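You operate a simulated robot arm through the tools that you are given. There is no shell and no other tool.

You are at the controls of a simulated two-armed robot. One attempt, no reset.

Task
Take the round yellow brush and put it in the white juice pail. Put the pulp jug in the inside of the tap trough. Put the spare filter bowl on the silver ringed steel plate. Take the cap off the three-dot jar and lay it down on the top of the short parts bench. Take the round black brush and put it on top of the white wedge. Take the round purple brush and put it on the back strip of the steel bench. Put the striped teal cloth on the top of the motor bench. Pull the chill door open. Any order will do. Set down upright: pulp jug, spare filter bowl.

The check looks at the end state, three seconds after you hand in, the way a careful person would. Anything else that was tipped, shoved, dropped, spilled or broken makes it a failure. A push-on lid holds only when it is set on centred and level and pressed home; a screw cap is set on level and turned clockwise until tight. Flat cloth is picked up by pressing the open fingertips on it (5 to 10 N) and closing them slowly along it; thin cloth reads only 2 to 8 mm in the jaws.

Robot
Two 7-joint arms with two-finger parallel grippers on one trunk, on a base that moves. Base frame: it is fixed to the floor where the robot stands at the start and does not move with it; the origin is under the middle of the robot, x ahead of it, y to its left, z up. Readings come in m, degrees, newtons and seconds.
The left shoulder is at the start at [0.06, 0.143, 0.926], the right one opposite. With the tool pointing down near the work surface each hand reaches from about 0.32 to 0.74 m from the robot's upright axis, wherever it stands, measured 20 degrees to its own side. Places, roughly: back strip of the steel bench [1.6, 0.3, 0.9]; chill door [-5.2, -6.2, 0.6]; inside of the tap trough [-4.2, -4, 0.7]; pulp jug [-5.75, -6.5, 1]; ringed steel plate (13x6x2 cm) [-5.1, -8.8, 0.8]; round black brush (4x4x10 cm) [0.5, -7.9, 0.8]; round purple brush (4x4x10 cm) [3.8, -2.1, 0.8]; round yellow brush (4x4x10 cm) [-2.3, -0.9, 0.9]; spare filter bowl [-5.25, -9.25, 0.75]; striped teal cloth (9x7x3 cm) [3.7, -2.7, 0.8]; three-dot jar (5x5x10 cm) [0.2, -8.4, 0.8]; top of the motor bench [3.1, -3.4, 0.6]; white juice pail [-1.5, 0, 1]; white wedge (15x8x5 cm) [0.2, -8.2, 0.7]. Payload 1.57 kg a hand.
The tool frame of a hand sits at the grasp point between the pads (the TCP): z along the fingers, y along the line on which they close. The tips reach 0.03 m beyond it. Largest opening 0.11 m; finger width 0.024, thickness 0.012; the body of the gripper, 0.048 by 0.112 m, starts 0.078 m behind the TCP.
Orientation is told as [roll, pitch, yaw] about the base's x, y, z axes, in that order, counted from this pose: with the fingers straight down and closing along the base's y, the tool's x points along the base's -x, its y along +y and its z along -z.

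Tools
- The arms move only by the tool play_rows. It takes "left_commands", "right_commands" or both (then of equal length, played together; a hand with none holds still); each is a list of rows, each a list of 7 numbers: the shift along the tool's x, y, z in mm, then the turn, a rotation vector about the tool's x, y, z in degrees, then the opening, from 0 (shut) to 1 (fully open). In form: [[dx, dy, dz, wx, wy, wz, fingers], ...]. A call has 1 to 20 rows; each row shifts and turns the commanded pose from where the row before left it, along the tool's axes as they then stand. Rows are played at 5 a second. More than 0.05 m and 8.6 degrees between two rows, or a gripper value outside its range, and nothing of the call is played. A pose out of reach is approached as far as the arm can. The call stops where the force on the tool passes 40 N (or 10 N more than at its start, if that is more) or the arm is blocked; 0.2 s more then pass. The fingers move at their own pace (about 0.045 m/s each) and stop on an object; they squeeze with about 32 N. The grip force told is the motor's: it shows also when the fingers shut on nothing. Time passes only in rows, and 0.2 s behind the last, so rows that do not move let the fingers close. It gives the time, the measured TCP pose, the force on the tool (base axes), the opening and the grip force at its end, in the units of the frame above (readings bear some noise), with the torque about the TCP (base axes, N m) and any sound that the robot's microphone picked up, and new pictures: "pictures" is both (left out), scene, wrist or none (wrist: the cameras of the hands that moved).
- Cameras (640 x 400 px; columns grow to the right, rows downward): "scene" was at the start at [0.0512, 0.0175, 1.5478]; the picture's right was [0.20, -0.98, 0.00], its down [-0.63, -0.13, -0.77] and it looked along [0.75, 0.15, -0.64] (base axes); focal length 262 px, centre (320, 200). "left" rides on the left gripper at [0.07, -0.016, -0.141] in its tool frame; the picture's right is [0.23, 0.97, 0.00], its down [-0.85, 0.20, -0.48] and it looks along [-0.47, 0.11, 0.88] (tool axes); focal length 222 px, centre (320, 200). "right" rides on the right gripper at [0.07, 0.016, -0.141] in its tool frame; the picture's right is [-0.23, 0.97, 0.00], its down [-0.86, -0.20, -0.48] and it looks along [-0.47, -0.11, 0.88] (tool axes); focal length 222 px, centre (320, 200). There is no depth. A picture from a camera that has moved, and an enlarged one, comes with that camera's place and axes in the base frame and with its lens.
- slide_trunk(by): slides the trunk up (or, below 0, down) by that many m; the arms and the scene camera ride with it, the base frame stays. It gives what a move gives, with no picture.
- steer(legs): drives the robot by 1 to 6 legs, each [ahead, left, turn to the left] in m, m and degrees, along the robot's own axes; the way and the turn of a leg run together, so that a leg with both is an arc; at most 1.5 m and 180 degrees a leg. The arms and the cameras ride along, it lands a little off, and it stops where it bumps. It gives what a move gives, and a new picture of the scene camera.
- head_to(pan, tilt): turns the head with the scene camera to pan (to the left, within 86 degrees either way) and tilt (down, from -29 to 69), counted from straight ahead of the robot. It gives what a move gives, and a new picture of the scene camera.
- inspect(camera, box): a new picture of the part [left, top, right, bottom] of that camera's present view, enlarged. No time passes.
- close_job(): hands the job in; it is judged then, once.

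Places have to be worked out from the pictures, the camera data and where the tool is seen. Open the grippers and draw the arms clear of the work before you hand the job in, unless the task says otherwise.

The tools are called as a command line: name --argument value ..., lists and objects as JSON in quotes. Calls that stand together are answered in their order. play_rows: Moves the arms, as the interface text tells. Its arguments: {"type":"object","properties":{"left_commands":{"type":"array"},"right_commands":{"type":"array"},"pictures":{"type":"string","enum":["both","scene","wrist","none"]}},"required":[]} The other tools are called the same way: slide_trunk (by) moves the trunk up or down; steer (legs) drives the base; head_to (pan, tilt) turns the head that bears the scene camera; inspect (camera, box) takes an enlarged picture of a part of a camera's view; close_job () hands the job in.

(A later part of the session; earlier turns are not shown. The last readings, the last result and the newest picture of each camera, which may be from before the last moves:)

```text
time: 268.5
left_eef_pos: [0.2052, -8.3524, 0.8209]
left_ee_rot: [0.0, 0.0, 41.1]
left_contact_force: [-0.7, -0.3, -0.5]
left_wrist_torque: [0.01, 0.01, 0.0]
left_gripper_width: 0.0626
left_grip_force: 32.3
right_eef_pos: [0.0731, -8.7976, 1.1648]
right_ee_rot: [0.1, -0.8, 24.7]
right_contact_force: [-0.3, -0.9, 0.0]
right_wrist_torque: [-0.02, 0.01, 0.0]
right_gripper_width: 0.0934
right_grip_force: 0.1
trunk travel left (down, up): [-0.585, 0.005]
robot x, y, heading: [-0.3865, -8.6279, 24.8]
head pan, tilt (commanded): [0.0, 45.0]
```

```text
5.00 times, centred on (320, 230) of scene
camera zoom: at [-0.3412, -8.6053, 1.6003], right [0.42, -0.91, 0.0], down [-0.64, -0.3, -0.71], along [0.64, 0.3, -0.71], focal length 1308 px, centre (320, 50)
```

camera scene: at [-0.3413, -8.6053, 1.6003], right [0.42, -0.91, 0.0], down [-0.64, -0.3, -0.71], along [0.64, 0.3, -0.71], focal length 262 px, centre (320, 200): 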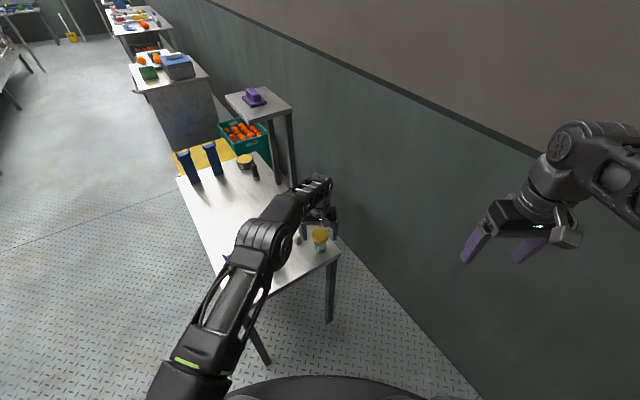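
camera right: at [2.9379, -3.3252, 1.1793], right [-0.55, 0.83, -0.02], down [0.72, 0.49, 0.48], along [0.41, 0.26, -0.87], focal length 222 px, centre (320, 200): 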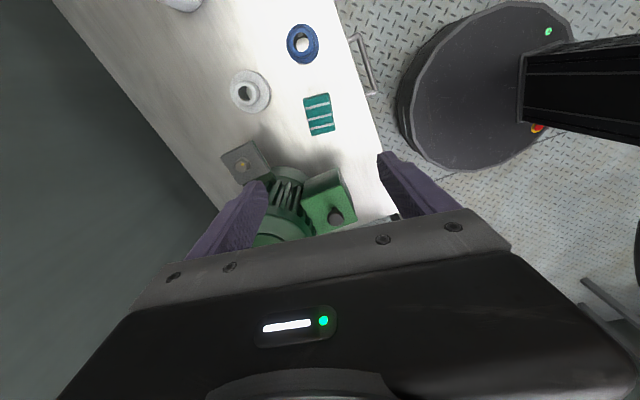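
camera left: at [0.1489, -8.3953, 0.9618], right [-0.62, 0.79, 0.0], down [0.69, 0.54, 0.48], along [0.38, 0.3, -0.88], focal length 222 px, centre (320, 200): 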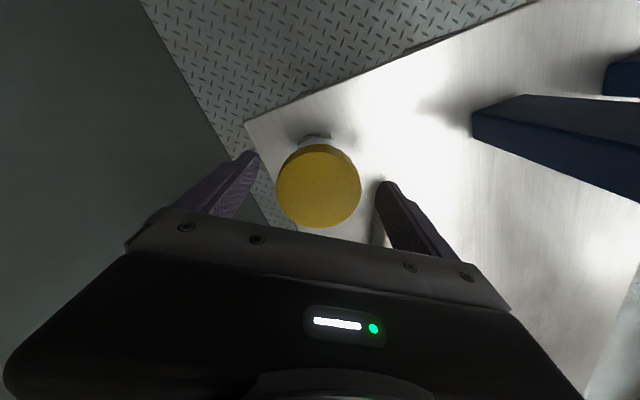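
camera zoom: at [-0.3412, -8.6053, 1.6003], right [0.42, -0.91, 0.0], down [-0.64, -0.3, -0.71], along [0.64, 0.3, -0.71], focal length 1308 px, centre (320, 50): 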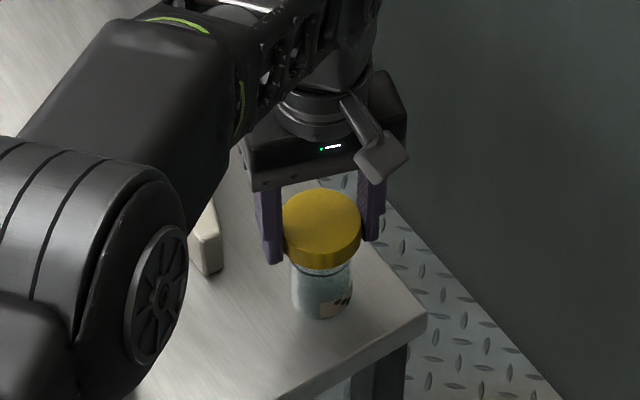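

The jar spins with the cap, so I must hold the jar. While the left hand keeps the cap, I bring the right hand over and orient it to grip the jar body horizontally from the bench's right edge.

play_rows --right_commands '[[-28.6, 21, 23.6, 0, 0, 0, 0.78], [-28.6, 21, 23.6, 0, 0, 0, 0.78], [-28.6, 21, 23.6, 0, 0, 0, 0.78], [-28.6, 21, 23.6, 0, 0, 0, 0.78], [-28.6, 21, 23.6, 0, 0, 0, 0.78], [-28.6, 21, 23.6, 0, 0, 0, 0.78], [-28.6, 21, 23.6, 0, 0, 0, 0.78], [0, 0, 0, 0, 0, -8.5, 0.78], [0, 0, 0, 0, 0, -8.5, 0.78], [0, 0, 0, 0, 0, -8.5, 0.78], [0, 0, 0, 0, 0, -8.5, 0.78], [0, 0, 0, 0, 0, 0, 0.78]]'

```text
time: 271.1
left_eef_pos: [0.2058, -8.3531, 0.8207]
left_ee_rot: [0.0, 0.1, 41.1]
left_contact_force: [-1.0, 1.0, -1.4]
left_wrist_torque: [0.02, -0.02, 0.01]
left_gripper_width: 0.0625
left_grip_force: 32.1
right_eef_pos: [0.1947, -8.5789, 1.0059]
right_ee_rot: [-0.6, -0.9, 58.8]
right_contact_force: [-0.3, 0.0, 0.2]
right_wrist_torque: [0.0, 0.0, -0.01]
right_gripper_width: 0.0855
right_grip_force: 0.0
trunk travel left (down, up): [-0.585, 0.005]
robot x, y, heading: [-0.3889, -8.6285, 25.0]
head pan, tilt (commanded): [0.0, 45.0]
camera scene: at [-0.3412, -8.6052, 1.6003], right [0.42, -0.91, 0.0], down [-0.64, -0.3, -0.71], along [0.64, 0.3, -0.71], focal length 262 px, centre (320, 200)
camera right: at [0.1431, -8.6314, 1.1442], right [-0.71, 0.7, -0.01], down [0.61, 0.62, 0.49], along [0.35, 0.35, -0.87], focal length 222 px, centre (320, 200)
```

scene: 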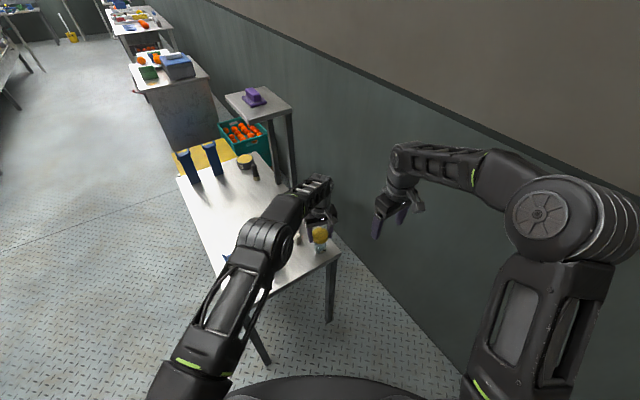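
right: 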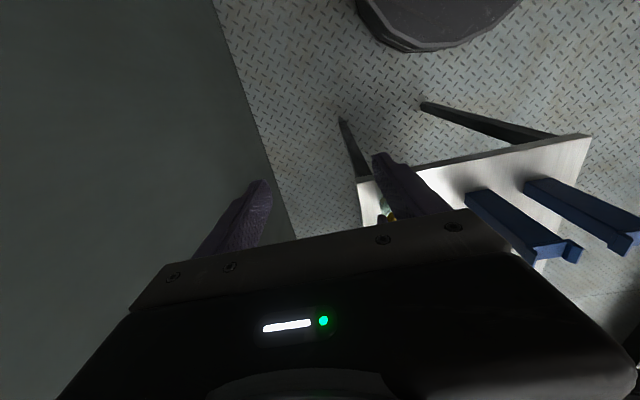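

Now I tilt the right hand 80° so it points along the bench edge normal, still well clear of the bench.

play_rows --right_commands '[[0, 0, 0, 0, -8, 0, 0.78], [0, 0, 0, 0, -8, 0, 0.78], [0, 0, 0, 0, -8, 0, 0.78], [0, 0, 0, 0, -8, 0, 0.78], [0, 0, 0, 0, -8, 0, 0.78], [0, 0, 0, 0, -8, 0, 0.78], [0, 0, 0, 0, -8, 0, 0.78], [0, 0, 0, 0, -8, 0, 0.78], [0, 0, 0, 0, -8, 0, 0.78], [0, 0, 0, 0, -8, 0, 0.78], [0, 0, 0, 0, 0, 0, 0.78]]'

```text
time: 273.5
left_eef_pos: [0.205, -8.3535, 0.82]
left_ee_rot: [0.0, 0.0, 40.9]
left_contact_force: [0.1, 0.5, -1.0]
left_wrist_torque: [0.0, 0.0, -0.01]
left_gripper_width: 0.0627
left_grip_force: 32.3
right_eef_pos: [0.1949, -8.5786, 1.0041]
right_ee_rot: [-3.7, -80.9, 62.3]
right_contact_force: [0.2, -0.5, -0.7]
right_wrist_torque: [-0.01, -0.01, 0.01]
right_gripper_width: 0.0858
right_grip_force: 0.1
trunk travel left (down, up): [-0.585, 0.005]
robot x, y, heading: [-0.38, -8.6272, 24.8]
head pan, tilt (commanded): [0.0, 45.0]
camera scene: at [-0.3413, -8.6052, 1.6004], right [0.42, -0.91, 0.0], down [-0.64, -0.3, -0.71], along [0.64, 0.3, -0.71], focal length 262 px, centre (320, 200)
camera right: at [0.1035, -8.6994, 0.9567], right [-0.81, 0.54, 0.21], down [-0.01, -0.39, 0.92], along [0.58, 0.75, 0.32], focal length 222 px, centre (320, 200)
```

scene: 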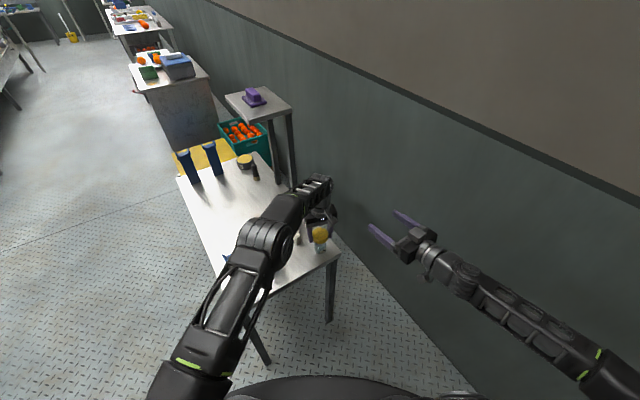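
right: 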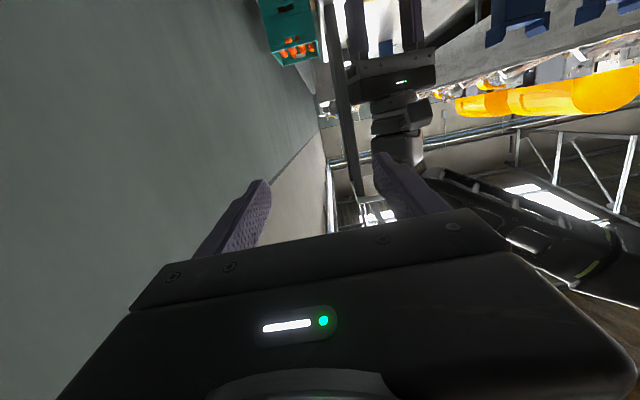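

The right hand points at azimuth ~59°, 9° downward. I lower it outside the bench corner to jar-body height.

play_rows --right_commands '[[39.6, 0.6, 6.4, 0, 0, 0, 0.78], [39.6, 0.6, 6.4, 0, 0, 0, 0.78], [39.6, 0.6, 6.4, 0, 0, 0, 0.78], [39.6, 0.6, 6.4, 0, 0, 0, 0.78], [39.6, 0.6, 6.4, 0, 0, 0, 0.78], [39.6, 0.6, 6.4, 0, 0, 0, 0.78], [14, 0.2, 2.2, 0, 0, 0, 0.78], [0, 0, 0, 0, 0, 0, 0.78]]'

inspect --camera "scene" --box '[270, 190, 430, 310]'

```text
time: 275.3
left_eef_pos: [0.2053, -8.3527, 0.8207]
left_ee_rot: [0.0, 0.0, 41.0]
left_contact_force: [-0.4, 1.0, -0.7]
left_wrist_torque: [0.02, 0.01, 0.0]
left_gripper_width: 0.0624
left_grip_force: 31.8
right_eef_pos: [0.1948, -8.5779, 0.7496]
right_ee_rot: [-3.5, -80.9, 62.1]
right_contact_force: [0.2, -0.1, 0.1]
right_wrist_torque: [0.0, 0.04, 0.01]
right_gripper_width: 0.0857
right_grip_force: 0.0
trunk travel left (down, up): [-0.585, 0.005]
robot x, y, heading: [-0.3845, -8.6289, 24.9]
head pan, tilt (commanded): [0.0, 45.0]
camera scene: at [-0.3412, -8.6053, 1.6003], right [0.42, -0.91, 0.0], down [-0.64, -0.3, -0.71], along [0.64, 0.3, -0.71], focal length 262 px, centre (320, 200)
camera right: at [0.1018, -8.6981, 0.7022], right [-0.81, 0.54, 0.22], down [-0.01, -0.39, 0.92], along [0.58, 0.75, 0.32], focal length 222 px, centre (320, 200)
```

scene: 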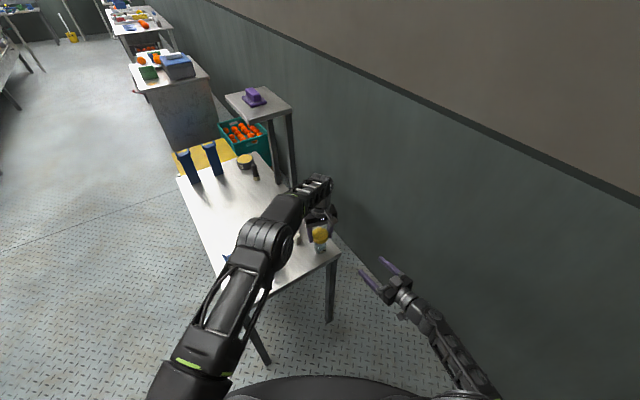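
right: 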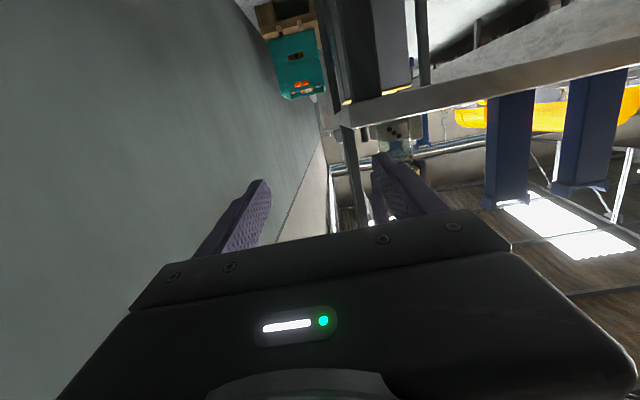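

```text
3.33 times, centred on (350, 250) of scene
camera zoom: at [-0.3412, -8.6053, 1.6003], right [0.42, -0.91, 0.0], down [-0.64, -0.3, -0.71], along [0.64, 0.3, -0.71], focal length 872 px, centre (220, 33)
```

zoom: 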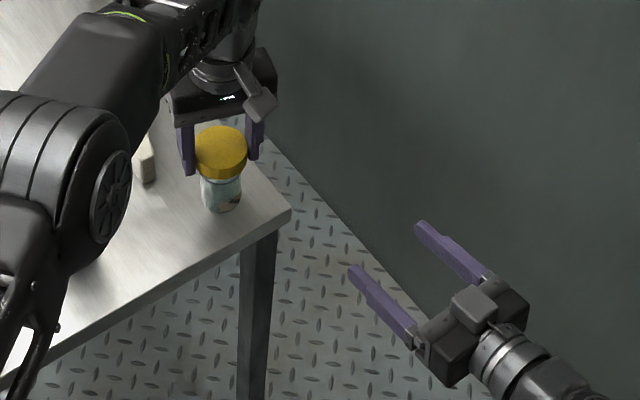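

inspect --camera "scene" --box '[340, 240, 440, 320]'

inspect --camera "right" --box '[240, 60, 520, 240]'

```text
5.00 times, centred on (390, 280) of scene
camera zoom: at [-0.3412, -8.6053, 1.6003], right [0.42, -0.91, 0.0], down [-0.64, -0.3, -0.71], along [0.64, 0.3, -0.71], focal length 1308 px, centre (-30, -200)
```

zoom: 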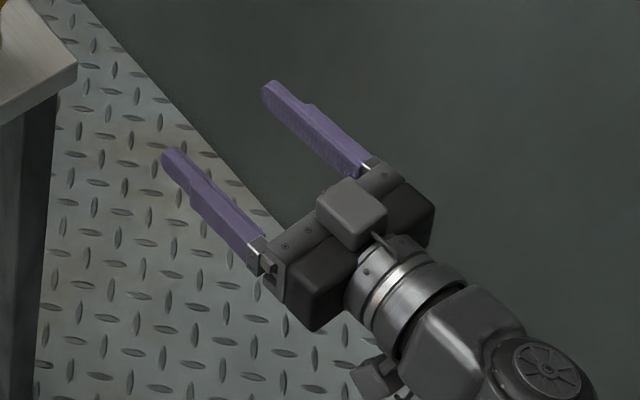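

```text
2.22 times, centred on (380, 150) of right
camera zoom: at [0.1018, -8.6981, 0.7022], right [-0.81, 0.54, 0.22], down [-0.01, -0.39, 0.92], along [0.58, 0.75, 0.32], focal length 494 px, centre (187, 311)
```

zoom: 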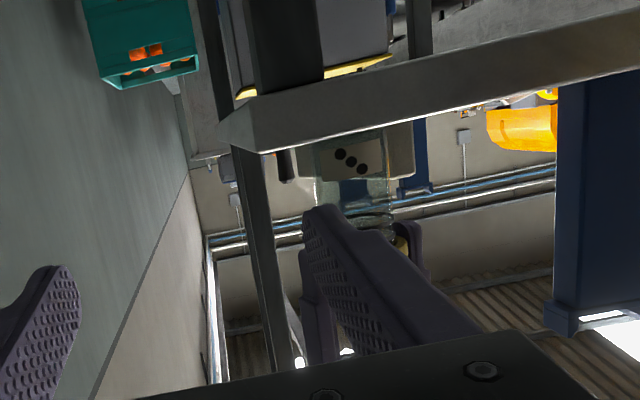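

Dots on the label are clearly visible from the right wrist camera. I shift the hand in line with the jar and advance 10 cm.

play_rows --right_commands '[[-0.6, 36.7, 0, 0, 0, 0, 0.78], [-0.6, 36.7, 0, 0, 0, 0, 0.78], [-0.6, 36.7, 0, 0, 0, 0, 0.78], [-6.4, 0, 39.6, 0, 0, 0, 0.78], [-6.4, 0, 39.6, 0, 0, 0, 0.78], [-3.2, 0, 19.8, 0, 0, 0, 0.78], [0, 0, 0, 0, 0, 0, 0.78]]'

inspect --camera "scene" --box '[270, 190, 430, 310]'

```text
time: 276.9
left_eef_pos: [0.2045, -8.3533, 0.821]
left_ee_rot: [0.0, 0.1, 41.0]
left_contact_force: [0.1, -0.3, -1.0]
left_wrist_torque: [0.01, -0.01, -0.03]
left_gripper_width: 0.0625
left_grip_force: 32.1
right_eef_pos: [0.1676, -8.4719, 0.7618]
right_ee_rot: [-2.7, -80.8, 61.8]
right_contact_force: [0.0, 0.2, -0.1]
right_wrist_torque: [-0.03, 0.0, 0.02]
right_gripper_width: 0.0857
right_grip_force: 0.1
right hand out of reach, approached as far as the arm can: row 4, 5, 6
trunk travel left (down, up): [-0.585, 0.005]
robot x, y, heading: [-0.3874, -8.6319, 25.1]
head pan, tilt (commanded): [0.0, 45.0]
camera scene: at [-0.3412, -8.6053, 1.6003], right [0.42, -0.91, 0.0], down [-0.64, -0.3, -0.71], along [0.64, 0.3, -0.71], focal length 262 px, centre (320, 200)
camera right: at [0.0769, -8.5928, 0.7147], right [-0.82, 0.53, 0.22], down [-0.01, -0.39, 0.92], along [0.57, 0.75, 0.32], focal length 222 px, centre (320, 200)
```

scene: 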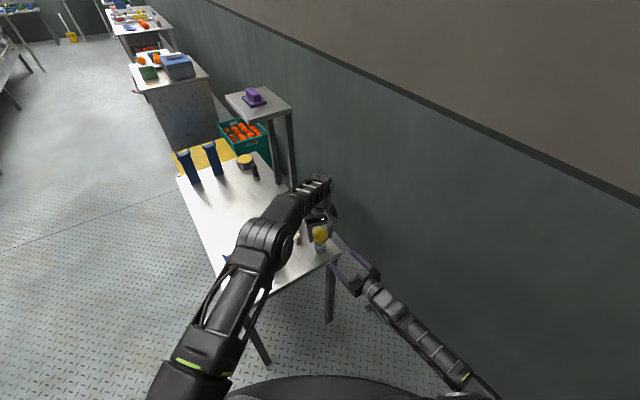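
right: 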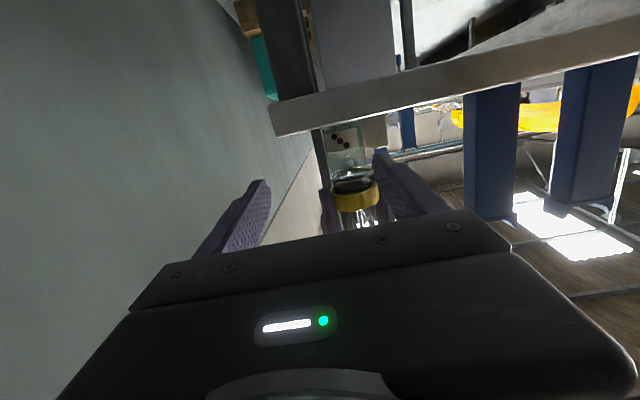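

```text
3.33 times, centred on (350, 250) of scene
camera zoom: at [-0.3412, -8.6053, 1.6003], right [0.42, -0.91, 0.0], down [-0.64, -0.3, -0.71], along [0.64, 0.3, -0.71], focal length 872 px, centre (220, 33)
```

zoom: 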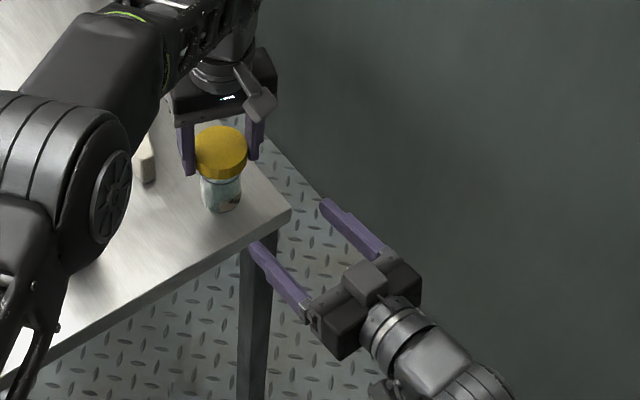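

The right arm ran out of range at 80° tilt. I reduce the tilt to about 60°, which also suits the bench edge, and realign with the jar.

play_rows --right_commands '[[0, 0, 0, 0, 7, 0, 0.78], [0, 0, 0, 0, 7, 0, 0.78], [0, 0, 0, 0, 7, 0, 0.78], [0, 15, 0, 0, 0, 0, 0.78], [0, 15, 0, 0, 0, 0, 0.78], [0, 0, 0, 0, 0, 0, 0.78]]'

```text
time: 278.3
left_eef_pos: [0.2054, -8.3524, 0.8203]
left_ee_rot: [0.0, 0.0, 41.0]
left_contact_force: [0.0, 0.3, -1.3]
left_wrist_torque: [-0.01, 0.05, 0.0]
left_gripper_width: 0.0623
left_grip_force: 32.2
right_eef_pos: [0.142, -8.4564, 0.7613]
right_ee_rot: [-1.1, -59.9, 59.6]
right_contact_force: [0.6, -0.7, -0.2]
right_wrist_torque: [0.0, -0.01, 0.04]
right_gripper_width: 0.0858
right_grip_force: 0.0
trunk travel left (down, up): [-0.585, 0.005]
robot x, y, heading: [-0.3839, -8.6311, 25.0]
head pan, tilt (commanded): [0.0, 45.0]
camera scene: at [-0.3412, -8.6054, 1.6003], right [0.42, -0.91, 0.0], down [-0.64, -0.3, -0.71], along [0.64, 0.3, -0.71], focal length 262 px, centre (320, 200)
camera right: at [0.0459, -8.5814, 0.7705], right [-0.77, 0.6, 0.19], down [0.17, -0.09, 0.98], along [0.61, 0.79, -0.04], focal length 222 px, centre (320, 200)
```

scene: 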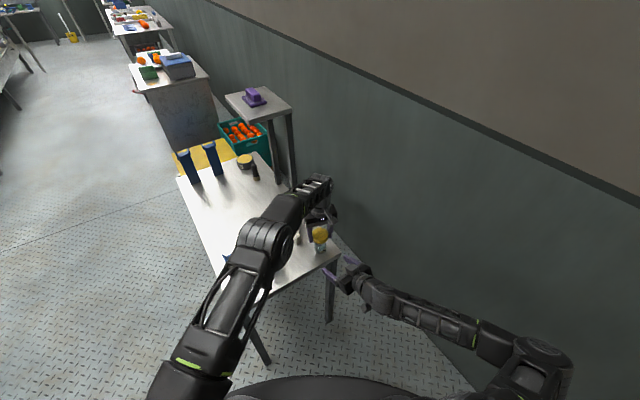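
right: 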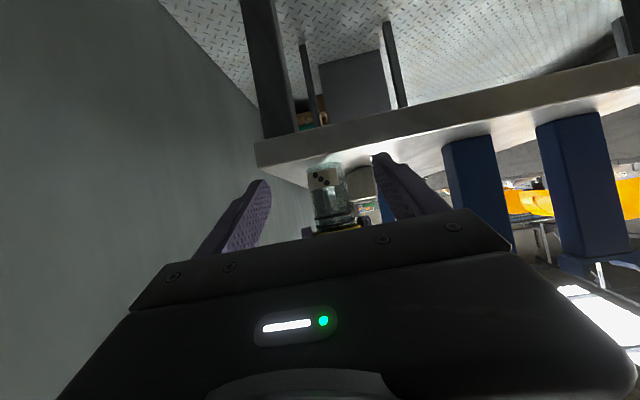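

Tilt is 60° now and the hand is in line with the jar. I advance 6 cm and lower slightly to check the reach.

play_rows --right_commands '[[-9.4, 0, 29.3, 0, 0, 0, 0.78], [-9.4, 0, 29.3, 0, 0, 0, 0.78], [0, 0, 0, 0, 0, 0, 0.78]]'

inspect --camera "scene" --box '[270, 190, 390, 290]'

```text
time: 279.1
left_eef_pos: [0.205, -8.3523, 0.8213]
left_ee_rot: [-0.1, 0.1, 41.0]
left_contact_force: [0.0, 0.1, -0.4]
left_wrist_torque: [0.02, 0.01, 0.01]
left_gripper_width: 0.0626
left_grip_force: 31.9
right_eef_pos: [0.1735, -8.4032, 0.7455]
right_ee_rot: [-1.2, -59.8, 59.6]
right_contact_force: [-0.4, 0.8, 0.9]
right_wrist_torque: [0.0, -0.01, 0.0]
right_gripper_width: 0.086
right_grip_force: 0.1
trunk travel left (down, up): [-0.585, 0.005]
robot x, y, heading: [-0.385, -8.6246, 24.9]
head pan, tilt (commanded): [0.0, 45.0]
camera scene: at [-0.3412, -8.6055, 1.6003], right [0.42, -0.91, 0.0], down [-0.64, -0.3, -0.71], along [0.64, 0.3, -0.71], focal length 262 px, centre (320, 200)
camera right: at [0.0771, -8.5297, 0.7559], right [-0.77, 0.6, 0.19], down [0.17, -0.09, 0.98], along [0.61, 0.79, -0.04], focal length 222 px, centre (320, 200)
```

scene: 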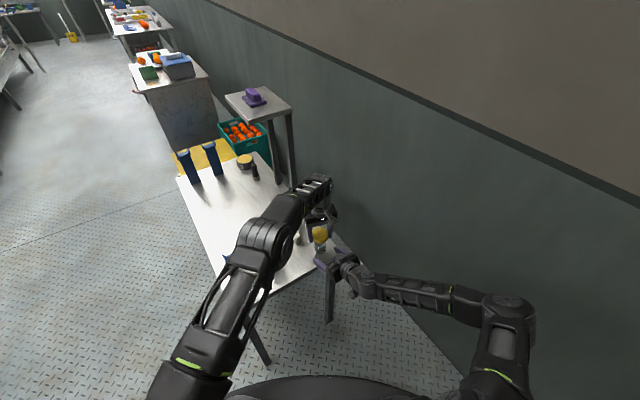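
right: 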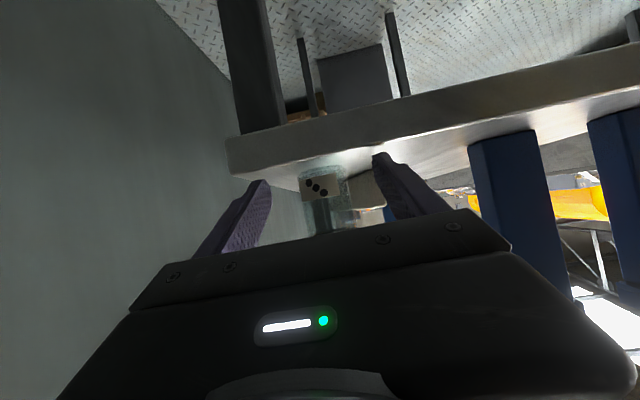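

```text
4.00 times, centred on (330, 240) of scene
camera zoom: at [-0.3412, -8.6055, 1.6003], right [0.42, -0.91, 0.0], down [-0.64, -0.3, -0.71], along [0.64, 0.3, -0.71], focal length 1047 px, centre (280, 40)
```

zoom: 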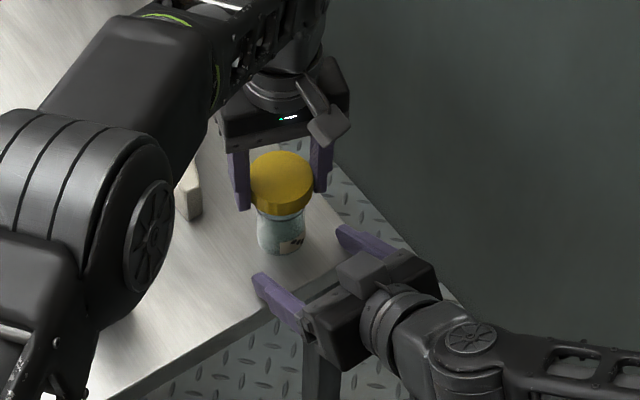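

Reach is good. I advance the last 5.5 cm so the pads straddle the jar body.

play_rows --right_commands '[[-13.7, 0, 23.8, 0, 0, 0, 0.78], [-13.7, 0, 23.8, 0, 0, 0, 0.78], [0, 0, 0, 0, 0, 0, 0.78]]'

inspect --camera "scene" --box '[270, 190, 390, 290]'

```text
time: 279.9
left_eef_pos: [0.2048, -8.3525, 0.8215]
left_ee_rot: [0.0, 0.0, 41.0]
left_contact_force: [0.1, -0.7, -0.6]
left_wrist_torque: [0.01, 0.02, 0.02]
left_gripper_width: 0.0625
left_grip_force: 32.4
right_eef_pos: [0.2026, -8.3575, 0.7461]
right_ee_rot: [-1.0, -60.0, 59.5]
right_contact_force: [-1.3, -3.1, 2.1]
right_wrist_torque: [0.07, 0.09, 0.1]
right_gripper_width: 0.0859
right_grip_force: 0.2
trunk travel left (down, up): [-0.585, 0.005]
robot x, y, heading: [-0.3858, -8.6265, 25.1]
head pan, tilt (commanded): [0.0, 45.0]
camera scene: at [-0.3411, -8.6054, 1.6003], right [0.42, -0.91, 0.0], down [-0.64, -0.3, -0.71], along [0.64, 0.3, -0.71], focal length 262 px, centre (320, 200)
camera right: at [0.1064, -8.4822, 0.7556], right [-0.77, 0.6, 0.19], down [0.17, -0.09, 0.98], along [0.61, 0.79, -0.04], focal length 222 px, centre (320, 200)
```

scene: 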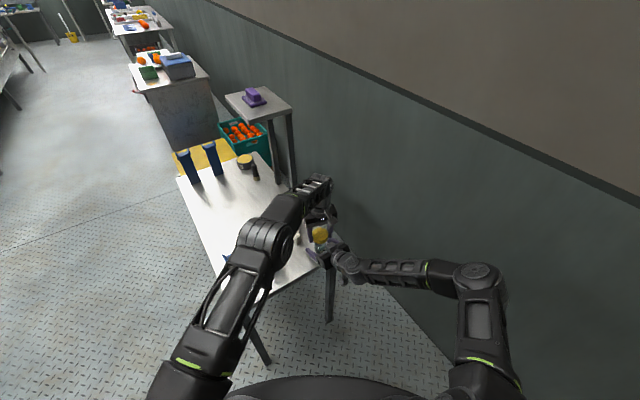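
right: 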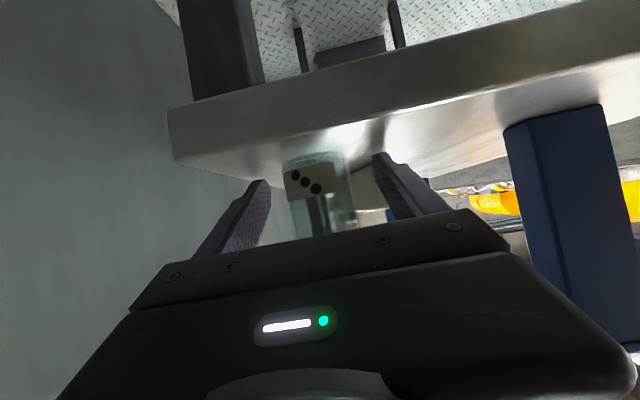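

```text
4.00 times, centred on (330, 240) of scene
camera zoom: at [-0.3411, -8.6054, 1.6003], right [0.42, -0.91, 0.0], down [-0.64, -0.3, -0.71], along [0.64, 0.3, -0.71], focal length 1047 px, centre (280, 40)
```

zoom: 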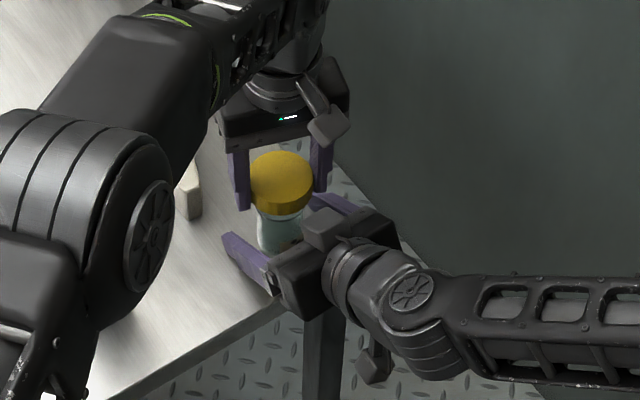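

There's a light touch (3 N), probably the gripper's block against the cap, so I back off 1 cm. Then I pre-rotate the cap with the free jar clockwise to get a long unscrewing stroke.

play_rows --right_commands '[[5, 0, -8.7, 0, 0, 0, 0.78], [0, 0, 0, 0, 0, 0, 0.78], [0, 0, 0, 0, 0, 0, 0.78], [0, 0, 0, 0, 0, 0, 0.78], [0, 0, 0, 0, 0, 0, 0.78], [0, 0, 0, 0, 0, 0, 0.78], [0, 0, 0, 0, 0, 0, 0.78], [0, 0, 0, 0, 0, 0, 0.78], [0, 0, 0, 0, 0, 0, 0.78]]' --left_commands '[[0, 0, 0, 0, 0, 0, 0], [0, 0, 0, 0, 0, 8, 0], [0, 0, 0, 0, 0, 8, 0], [0, 0, 0, 0, 0, 8, 0], [0, 0, 0, 0, 0, 8, 0], [0, 0, 0, 0, 0, 8, 0], [0, 0, 0, 0, 0, 8, 0], [0, 0, 0, 0, 0, 8, 0], [0, 0, 0, 0, 0, 0, 0]]'

inspect --camera "scene" --box '[270, 190, 390, 290]'

```text
time: 281.9
left_eef_pos: [0.2042, -8.3533, 0.8194]
left_ee_rot: [0.0, -0.1, -15.1]
left_contact_force: [0.9, 0.5, -0.4]
left_wrist_torque: [0.0, 0.0, 0.01]
left_gripper_width: 0.0621
left_grip_force: 31.6
right_eef_pos: [0.1966, -8.366, 0.7458]
right_ee_rot: [-1.0, -59.9, 59.7]
right_contact_force: [-0.1, 0.2, -0.8]
right_wrist_torque: [-0.01, 0.02, -0.04]
right_gripper_width: 0.0857
right_grip_force: 0.1
trunk travel left (down, up): [-0.585, 0.005]
robot x, y, heading: [-0.3859, -8.6245, 25.2]
head pan, tilt (commanded): [0.0, 45.0]
camera scene: at [-0.3411, -8.6052, 1.6003], right [0.42, -0.91, 0.0], down [-0.64, -0.3, -0.71], along [0.64, 0.3, -0.71], focal length 262 px, centre (320, 200)
camera right: at [0.0997, -8.4913, 0.7563], right [-0.77, 0.6, 0.19], down [0.17, -0.09, 0.98], along [0.61, 0.79, -0.04], focal length 222 px, centre (320, 200)
camera left: at [0.1331, -8.3502, 0.9621], right [0.03, 1.0, 0.0], down [0.88, -0.03, 0.48], along [0.48, -0.02, -0.88], focal length 222 px, centre (320, 200)
```

scene: 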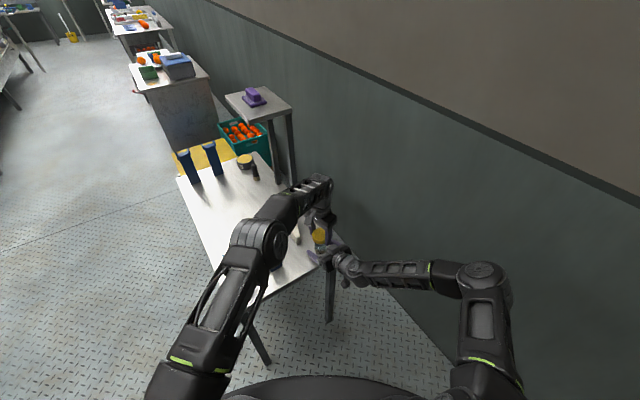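
right: 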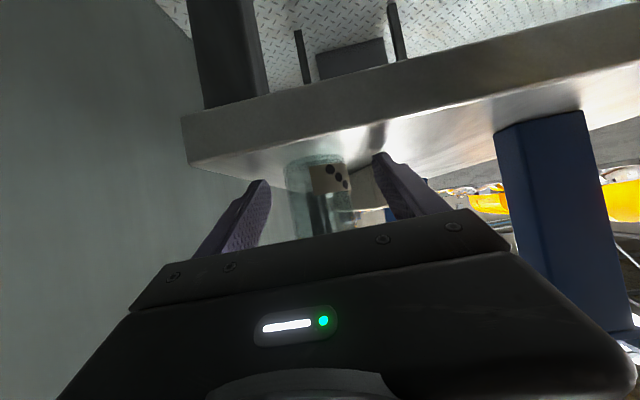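
left: 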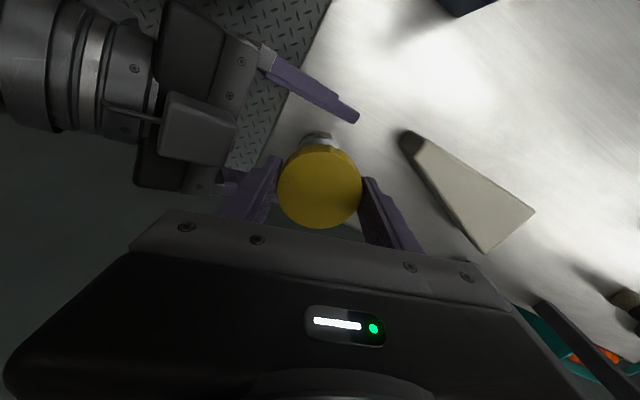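

```text
4.00 times, centred on (330, 240) of scene
camera zoom: at [-0.3411, -8.6052, 1.6003], right [0.42, -0.91, 0.0], down [-0.64, -0.3, -0.71], along [0.64, 0.3, -0.71], focal length 1047 px, centre (280, 40)
```

zoom: 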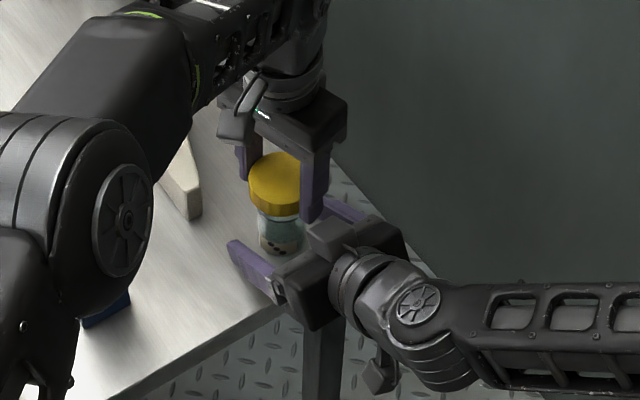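

Now I close the right hand on the jar body.

play_rows --right_commands '[[0, 0, 0, 0, 0, 0, 0.65], [0, 0, 0, 0, 0, 0, 0.55], [0, 0, 0, 0, 0, 0, 0.48], [0, 0, 0, 0, 0, 0, 0.4], [0, 0, 0, 0, 0, 0, 0], [0, 0, 0, 0, 0, 0, 0], [0, 0, 0, 0, 0, 0, 0]]' --pictures "wrist"

```text
time: 283.5
left_eef_pos: [0.2046, -8.3532, 0.8198]
left_ee_rot: [0.1, 0.2, -15.0]
left_contact_force: [-8.4, 3.3, 2.1]
left_wrist_torque: [0.13, 0.35, 0.0]
left_gripper_width: 0.0626
left_grip_force: 31.5
right_eef_pos: [0.1968, -8.366, 0.7467]
right_ee_rot: [-1.1, -59.9, 59.5]
right_contact_force: [8.1, -1.8, -1.2]
right_wrist_torque: [0.05, 0.3, -0.14]
right_gripper_width: 0.0473
right_grip_force: 31.9
trunk travel left (down, up): [-0.585, 0.005]
robot x, y, heading: [-0.3876, -8.6254, 25.0]
head pan, tilt (commanded): [0.0, 45.0]
camera right: at [0.1004, -8.4917, 0.7563], right [-0.77, 0.61, 0.19], down [0.17, -0.09, 0.98], along [0.61, 0.79, -0.04], focal length 222 px, centre (320, 200)
```

right: 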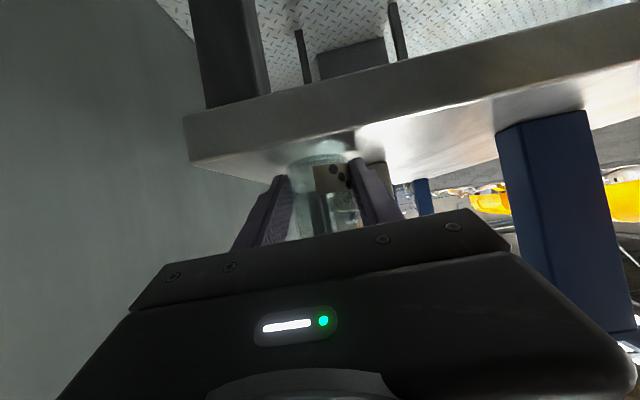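

Jar body held at 47 mm; the two hands push against each other with ~8 N, so I relax the right hand 3 mm sideways, then twist the cap counter-clockwise.

play_rows --right_commands '[[0, -1.5, 0, 0, 0, 0, 0], [0, -1.5, 0, 0, 0, 0, 0], [0, 0, 0, 0, 0, 0, 0], [0, 0, 0, 0, 0, 0, 0], [0, 0, 0, 0, 0, 0, 0], [0, 0, 0, 0, 0, 0, 0], [0, 0, 0, 0, 0, 0, 0]]' --left_commands '[[0, 0, 0, 0, 0, 0, 0], [0, 0, 0, 0, 0, 0, 0], [0, 0, 0, 0, 0, 0, 0], [0, 0, 0, 0, 0, -5, 0], [0, 0, 0, 0, 0, -5, 0], [0, 0, 0, 0, 0, -5, 0], [0, 0, 0, 0, 0, 0, 0]]' --pictures "wrist"

```text
time: 285.1
left_eef_pos: [0.2051, -8.3535, 0.8201]
left_ee_rot: [-0.1, -0.2, 0.1]
left_contact_force: [4.7, -3.3, -0.6]
left_wrist_torque: [-0.07, -0.25, -0.03]
left_gripper_width: 0.0624
left_grip_force: 32.2
right_eef_pos: [0.1972, -8.3672, 0.7483]
right_ee_rot: [-1.0, -59.9, 59.6]
right_contact_force: [-5.0, 5.0, 0.2]
right_wrist_torque: [-0.22, -0.08, 0.07]
right_gripper_width: 0.0474
right_grip_force: 32.6
trunk travel left (down, up): [-0.585, 0.005]
robot x, y, heading: [-0.388, -8.6269, 24.8]
head pan, tilt (commanded): [0.0, 45.0]
camera right: at [0.1023, -8.493, 0.7565], right [-0.78, 0.6, 0.19], down [0.17, -0.09, 0.98], along [0.61, 0.79, -0.04], focal length 222 px, centre (320, 200)
camera left: at [0.1351, -8.3693, 0.9624], right [-0.23, 0.97, 0.0], down [0.85, 0.2, 0.48], along [0.47, 0.11, -0.88], focal length 222 px, centre (320, 200)
```

right: 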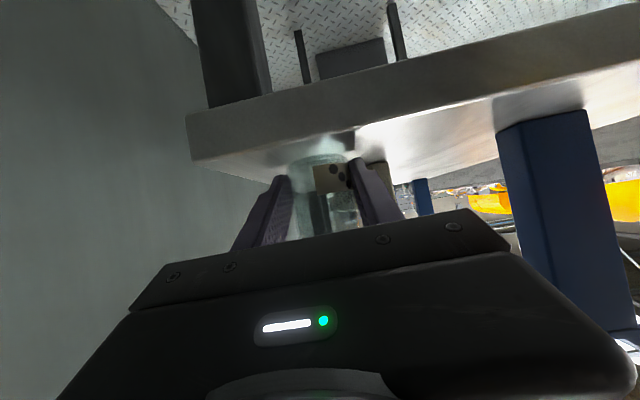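
left: 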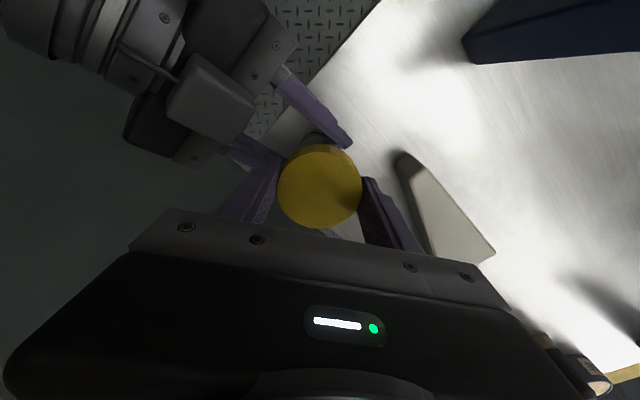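

The dots did not move while the cap turned: the cap is unscrewing. I continue the counter-clockwise stroke.

play_rows --left_commands '[[0, 0, 0, 0, 0, -8, 0], [0, 0, 0, 0, 0, -8, 0], [0, 0, 0, 0, 0, -8, 0], [0, 0, 0, 0, 0, -8, 0], [0, 0, -0.3, 0, 0, -8, 0], [0, 0, 0, 0, 0, -8, 0], [0, 0, -0.3, 0, 0, -8, 0], [0, 0, 0, 0, 0, -8, 0], [0, 0, -0.3, 0, 0, -8, 0], [0, 0, 0, 0, 0, -8, 0], [0, 0, -0.3, 0, 0, -8, 0], [0, 0, 0, 0, 0, -8, 0], [0, 0, 0, 0, 0, 0, 0]]' --pictures "wrist"

```text
time: 287.9
left_eef_pos: [0.2066, -8.3545, 0.8218]
left_ee_rot: [0.0, -0.1, 96.2]
left_contact_force: [9.9, -15.5, -1.1]
left_wrist_torque: [-0.77, -0.69, 0.03]
left_gripper_width: 0.0623
left_grip_force: 31.8
right_eef_pos: [0.1988, -8.3685, 0.7465]
right_ee_rot: [-0.9, -59.9, 59.6]
right_contact_force: [-9.8, 14.9, 0.5]
right_wrist_torque: [-0.41, -0.11, 0.25]
right_gripper_width: 0.0475
right_grip_force: 32.1
trunk travel left (down, up): [-0.585, 0.005]
robot x, y, heading: [-0.3835, -8.6241, 25.1]
head pan, tilt (commanded): [0.0, 45.0]
camera left: at [0.2287, -8.42, 0.9639], right [-0.94, -0.33, 0.0], down [-0.29, 0.83, 0.48], along [-0.16, 0.45, -0.88], focal length 222 px, centre (320, 200)
```

left: 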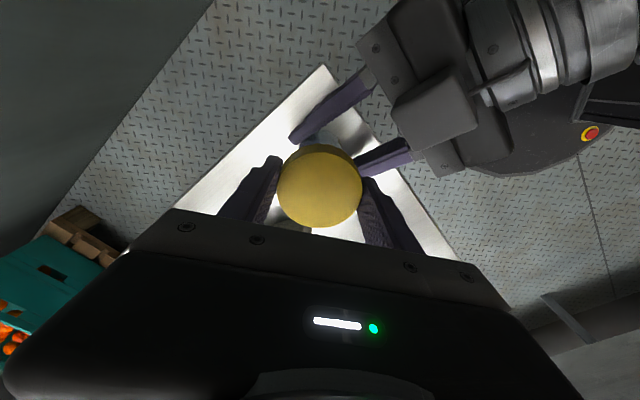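

Turned 111° so far; side forces built up to ~18 N, so I relax the left hand along that force and continue turning.

play_rows --left_commands '[[1.3, -0.7, 0, 0, 0, 0, 0], [1.2, -0.6, 0, 0, 0, 0, 0], [0, 0, 0, 0, 0, 0, 0]]' --pictures "none"

play_rows --left_commands '[[0, 0, 0, 0, 0, -8, 0], [0, 0, -0.3, 0, 0, -8, 0], [0, 0, 0, 0, 0, -8, 0], [0, 0, -0.3, 0, 0, -8, 0], [0, 0, 0, 0, 0, 0, 0]]' --pictures "none"

```text
time: 288.7
left_eef_pos: [0.2065, -8.3536, 0.8227]
left_ee_rot: [0.1, 0.0, 95.9]
left_contact_force: [7.9, -6.6, 0.7]
left_wrist_torque: [-0.34, -0.5, -0.01]
left_gripper_width: 0.0625
left_grip_force: 31.8
right_eef_pos: [0.2004, -8.3682, 0.7465]
right_ee_rot: [-1.1, -59.9, 59.6]
right_contact_force: [-8.9, 7.1, 0.8]
right_wrist_torque: [-0.18, -0.05, 0.17]
right_gripper_width: 0.0475
right_grip_force: 31.8
trunk travel left (down, up): [-0.585, 0.005]
robot x, y, heading: [-0.3855, -8.6273, 25.1]
head pan, tilt (commanded): [0.0, 45.0]
```

```text
time: 289.9
left_eef_pos: [0.2057, -8.3543, 0.8231]
left_ee_rot: [-0.2, -0.1, 128.2]
left_contact_force: [7.5, 4.6, -1.3]
left_wrist_torque: [0.15, -0.1, -0.04]
left_gripper_width: 0.0623
left_grip_force: 32.1
right_eef_pos: [0.1993, -8.3675, 0.748]
right_ee_rot: [-1.2, -59.9, 59.5]
right_contact_force: [-7.4, -4.6, 1.6]
right_wrist_torque: [0.25, -0.46, 0.08]
right_gripper_width: 0.0472
right_grip_force: 31.8
trunk travel left (down, up): [-0.585, 0.005]
robot x, y, heading: [-0.3863, -8.6303, 24.9]
head pan, tilt (commanded): [0.0, 45.0]
```

143° turned. I test by lifting the cap 3 mm and reading the vertical force.

play_rows --left_commands '[[0, 0, -1.5, 0, 0, 0, 0], [0, 0, -1.5, 0, 0, 0, 0], [0, 0, 0, 0, 0, 0, 0]]' --pictures "both"

inspect --camera "scene" --box '[270, 190, 390, 290]'

```text
time: 290.7
left_eef_pos: [0.2067, -8.3542, 0.8243]
left_ee_rot: [0.0, -0.2, 128.0]
left_contact_force: [9.3, 12.0, -15.8]
left_wrist_torque: [0.7, -0.43, 0.05]
left_gripper_width: 0.0622
left_grip_force: 32.4
right_eef_pos: [0.2, -8.367, 0.7477]
right_ee_rot: [-1.2, -60.0, 59.6]
right_contact_force: [-9.5, -11.9, 15.1]
right_wrist_torque: [0.45, -0.37, 0.02]
right_gripper_width: 0.0474
right_grip_force: 32.0
trunk travel left (down, up): [-0.585, 0.005]
robot x, y, heading: [-0.3821, -8.6283, 25.2]
head pan, tilt (commanded): [0.0, 45.0]
camera scene: at [-0.3411, -8.6052, 1.6003], right [0.42, -0.91, 0.0], down [-0.64, -0.3, -0.71], along [0.64, 0.3, -0.71], focal length 262 px, centre (320, 200)
camera left: at [0.2622, -8.3986, 0.9656], right [-0.63, -0.78, 0.0], down [-0.68, 0.55, 0.48], along [-0.37, 0.3, -0.88], focal length 222 px, centre (320, 200)
```

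scene: 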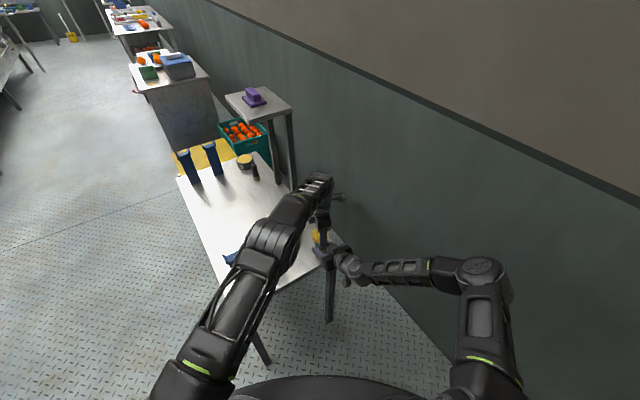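
left: 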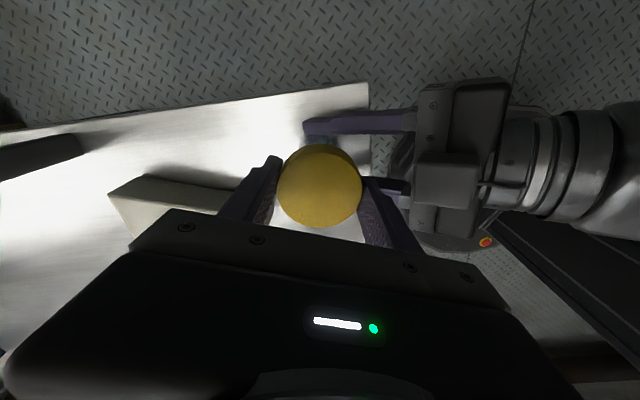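

```text
4.00 times, centred on (330, 240) of scene
camera zoom: at [-0.3411, -8.6052, 1.6003], right [0.42, -0.91, 0.0], down [-0.64, -0.3, -0.71], along [0.64, 0.3, -0.71], focal length 1047 px, centre (280, 40)
```

zoom: 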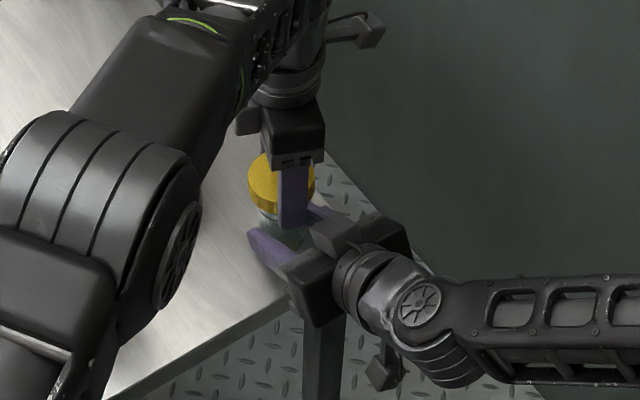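

Still threaded (16 N pull). I release the cap a little with the left hand, raise it above the right gripper, swing back clockwise and regrip for another stroke.

play_rows --left_commands '[[0, 0, 3, 0, 0, 0, 0], [0, 0, 0, 0, 0, 0, 0.7], [0, 0, 0, 0, 0, 0, 0.7], [0, 0, -35, 0, 0, 0, 0.7], [0, 0, -35, 0, 0, 8, 0.7], [0, 0, 0, 0, 0, 8.4, 0.7], [0, 0, 0, 0, 0, 8.4, 0.7], [0, 0, 0, 0, 0, 8.4, 0.7], [0, 0, 0, 0, 0, 8.4, 0.7], [0, 0, 0, 0, 0, 8.4, 0.7], [0, 0, 0, 0, 0, 8.4, 0.7], [0, 0, 0, 0, 0, 8.4, 0.7], [0, 0, 0, 0, 0, 8.4, 0.7], [0, 0, 0, 0, 0, 8.4, 0.7], [0, 0, 0, 0, 0, 8.4, 0.7], [0, 0, 0, 0, 0, 8.4, 0.7], [0, 0, 0, 0, 0, 8.4, 0.7], [0, 0, 0, 0, 0, 8.4, 0.7], [0, 0, 0, 0, 0, 8.4, 0.7], [0, 0, 0, 0, 0, 8.4, 0.7]]' --pictures "both"

inspect --camera "scene" --box '[270, 190, 390, 290]'

```text
time: 294.9
left_eef_pos: [0.2069, -8.3545, 0.8933]
left_ee_rot: [0.0, -0.1, -6.1]
left_contact_force: [0.3, 0.0, 0.2]
left_wrist_torque: [0.02, -0.02, 0.0]
left_gripper_width: 0.077
left_grip_force: 0.0
right_eef_pos: [0.1996, -8.3669, 0.7466]
right_ee_rot: [-1.0, -59.8, 59.5]
right_contact_force: [-0.2, -0.2, -0.7]
right_wrist_torque: [-0.02, 0.02, -0.02]
right_gripper_width: 0.0474
right_grip_force: 32.0
trunk travel left (down, up): [-0.585, 0.005]
robot x, y, heading: [-0.3841, -8.6282, 25.1]
head pan, tilt (commanded): [0.0, 45.0]
camera scene: at [-0.3412, -8.6052, 1.6003], right [0.42, -0.91, 0.0], down [-0.64, -0.3, -0.71], along [0.64, 0.3, -0.71], focal length 262 px, centre (320, 200)
camera left: at [0.1353, -8.3624, 1.0343], right [-0.12, 0.99, 0.0], down [0.87, 0.11, 0.48], along [0.47, 0.06, -0.88], focal length 222 px, centre (320, 200)
```

scene: 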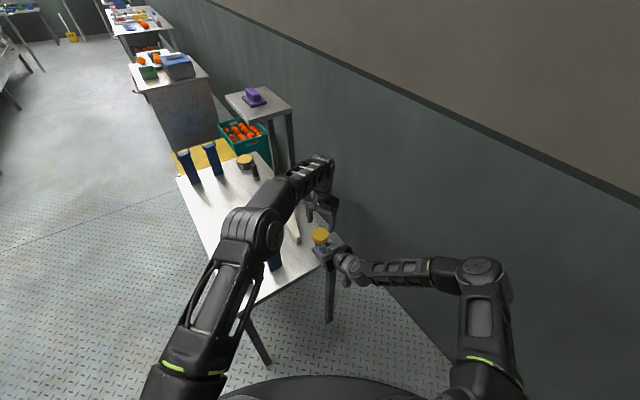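
left: 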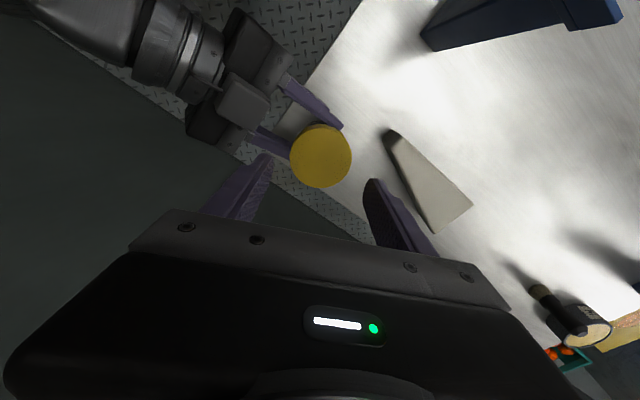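

```text
4.00 times, centred on (330, 240) of scene
camera zoom: at [-0.3412, -8.6052, 1.6003], right [0.42, -0.91, 0.0], down [-0.64, -0.3, -0.71], along [0.64, 0.3, -0.71], focal length 1047 px, centre (280, 40)
```

zoom: 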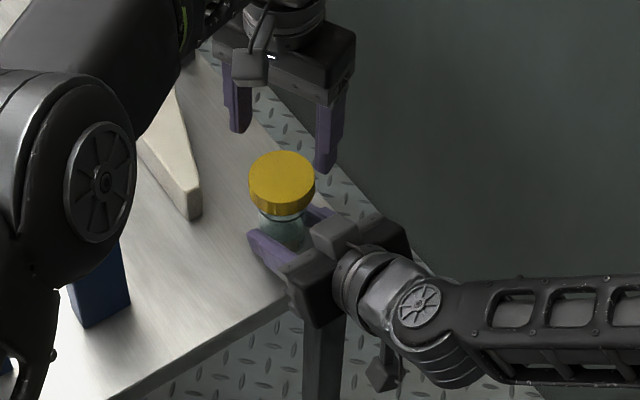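

The jar is firmly held and the cap stays aligned under the left hand. I lower, regrip the cap and do another counter-clockwise stroke.

play_rows --left_commands '[[0, 0, 35, 0, 0, 0, 0.7], [0, 0, 33, 0, 0, 0, 0.7], [0, 0, 0, 0, 0, 0, 0.5], [0, 0, 0, 0, 0, 0, 0], [0, 0, 0, 0, 0, 0, 0], [0, 0, 0, 0, 0, -8, 0], [0, 0, 0, 0, 0, -8, 0], [0, 0, 0, 0, 0, -8, 0], [0, 0, -0.3, 0, 0, -8, 0], [0, 0, 0, 0, 0, -8, 0], [0, 0, -0.3, 0, 0, -8, 0], [0, 0, 0, 0, 0, -8, 0], [0, 0, -0.3, 0, 0, -8, 0], [0, 0, 0, 0, 0, -8, 0], [0, 0, -0.3, 0, 0, -8, 0], [0, 0, 0, 0, 0, -8, 0], [0, 0, -0.3, 0, 0, -8, 0], [0, 0, 0, 0, 0, -8, 0], [0, 0, -0.3, 0, 0, -8, 0], [0, 0, 0, 0, 0, 0, 0]]' --pictures "none"

```text
time: 299.1
left_eef_pos: [0.2068, -8.3553, 0.8265]
left_ee_rot: [-0.1, 0.0, 106.1]
left_contact_force: [-0.4, 0.3, 0.1]
left_wrist_torque: [-0.03, 0.01, -0.03]
left_gripper_width: 0.062
left_grip_force: 32.0
right_eef_pos: [0.2002, -8.3687, 0.7472]
right_ee_rot: [-1.1, -59.9, 59.6]
right_contact_force: [0.1, 0.0, -0.4]
right_wrist_torque: [-0.01, 0.01, 0.0]
right_gripper_width: 0.0475
right_grip_force: 32.0
trunk travel left (down, up): [-0.585, 0.005]
robot x, y, heading: [-0.3856, -8.6297, 24.8]
head pan, tilt (commanded): [0.0, 45.0]
```

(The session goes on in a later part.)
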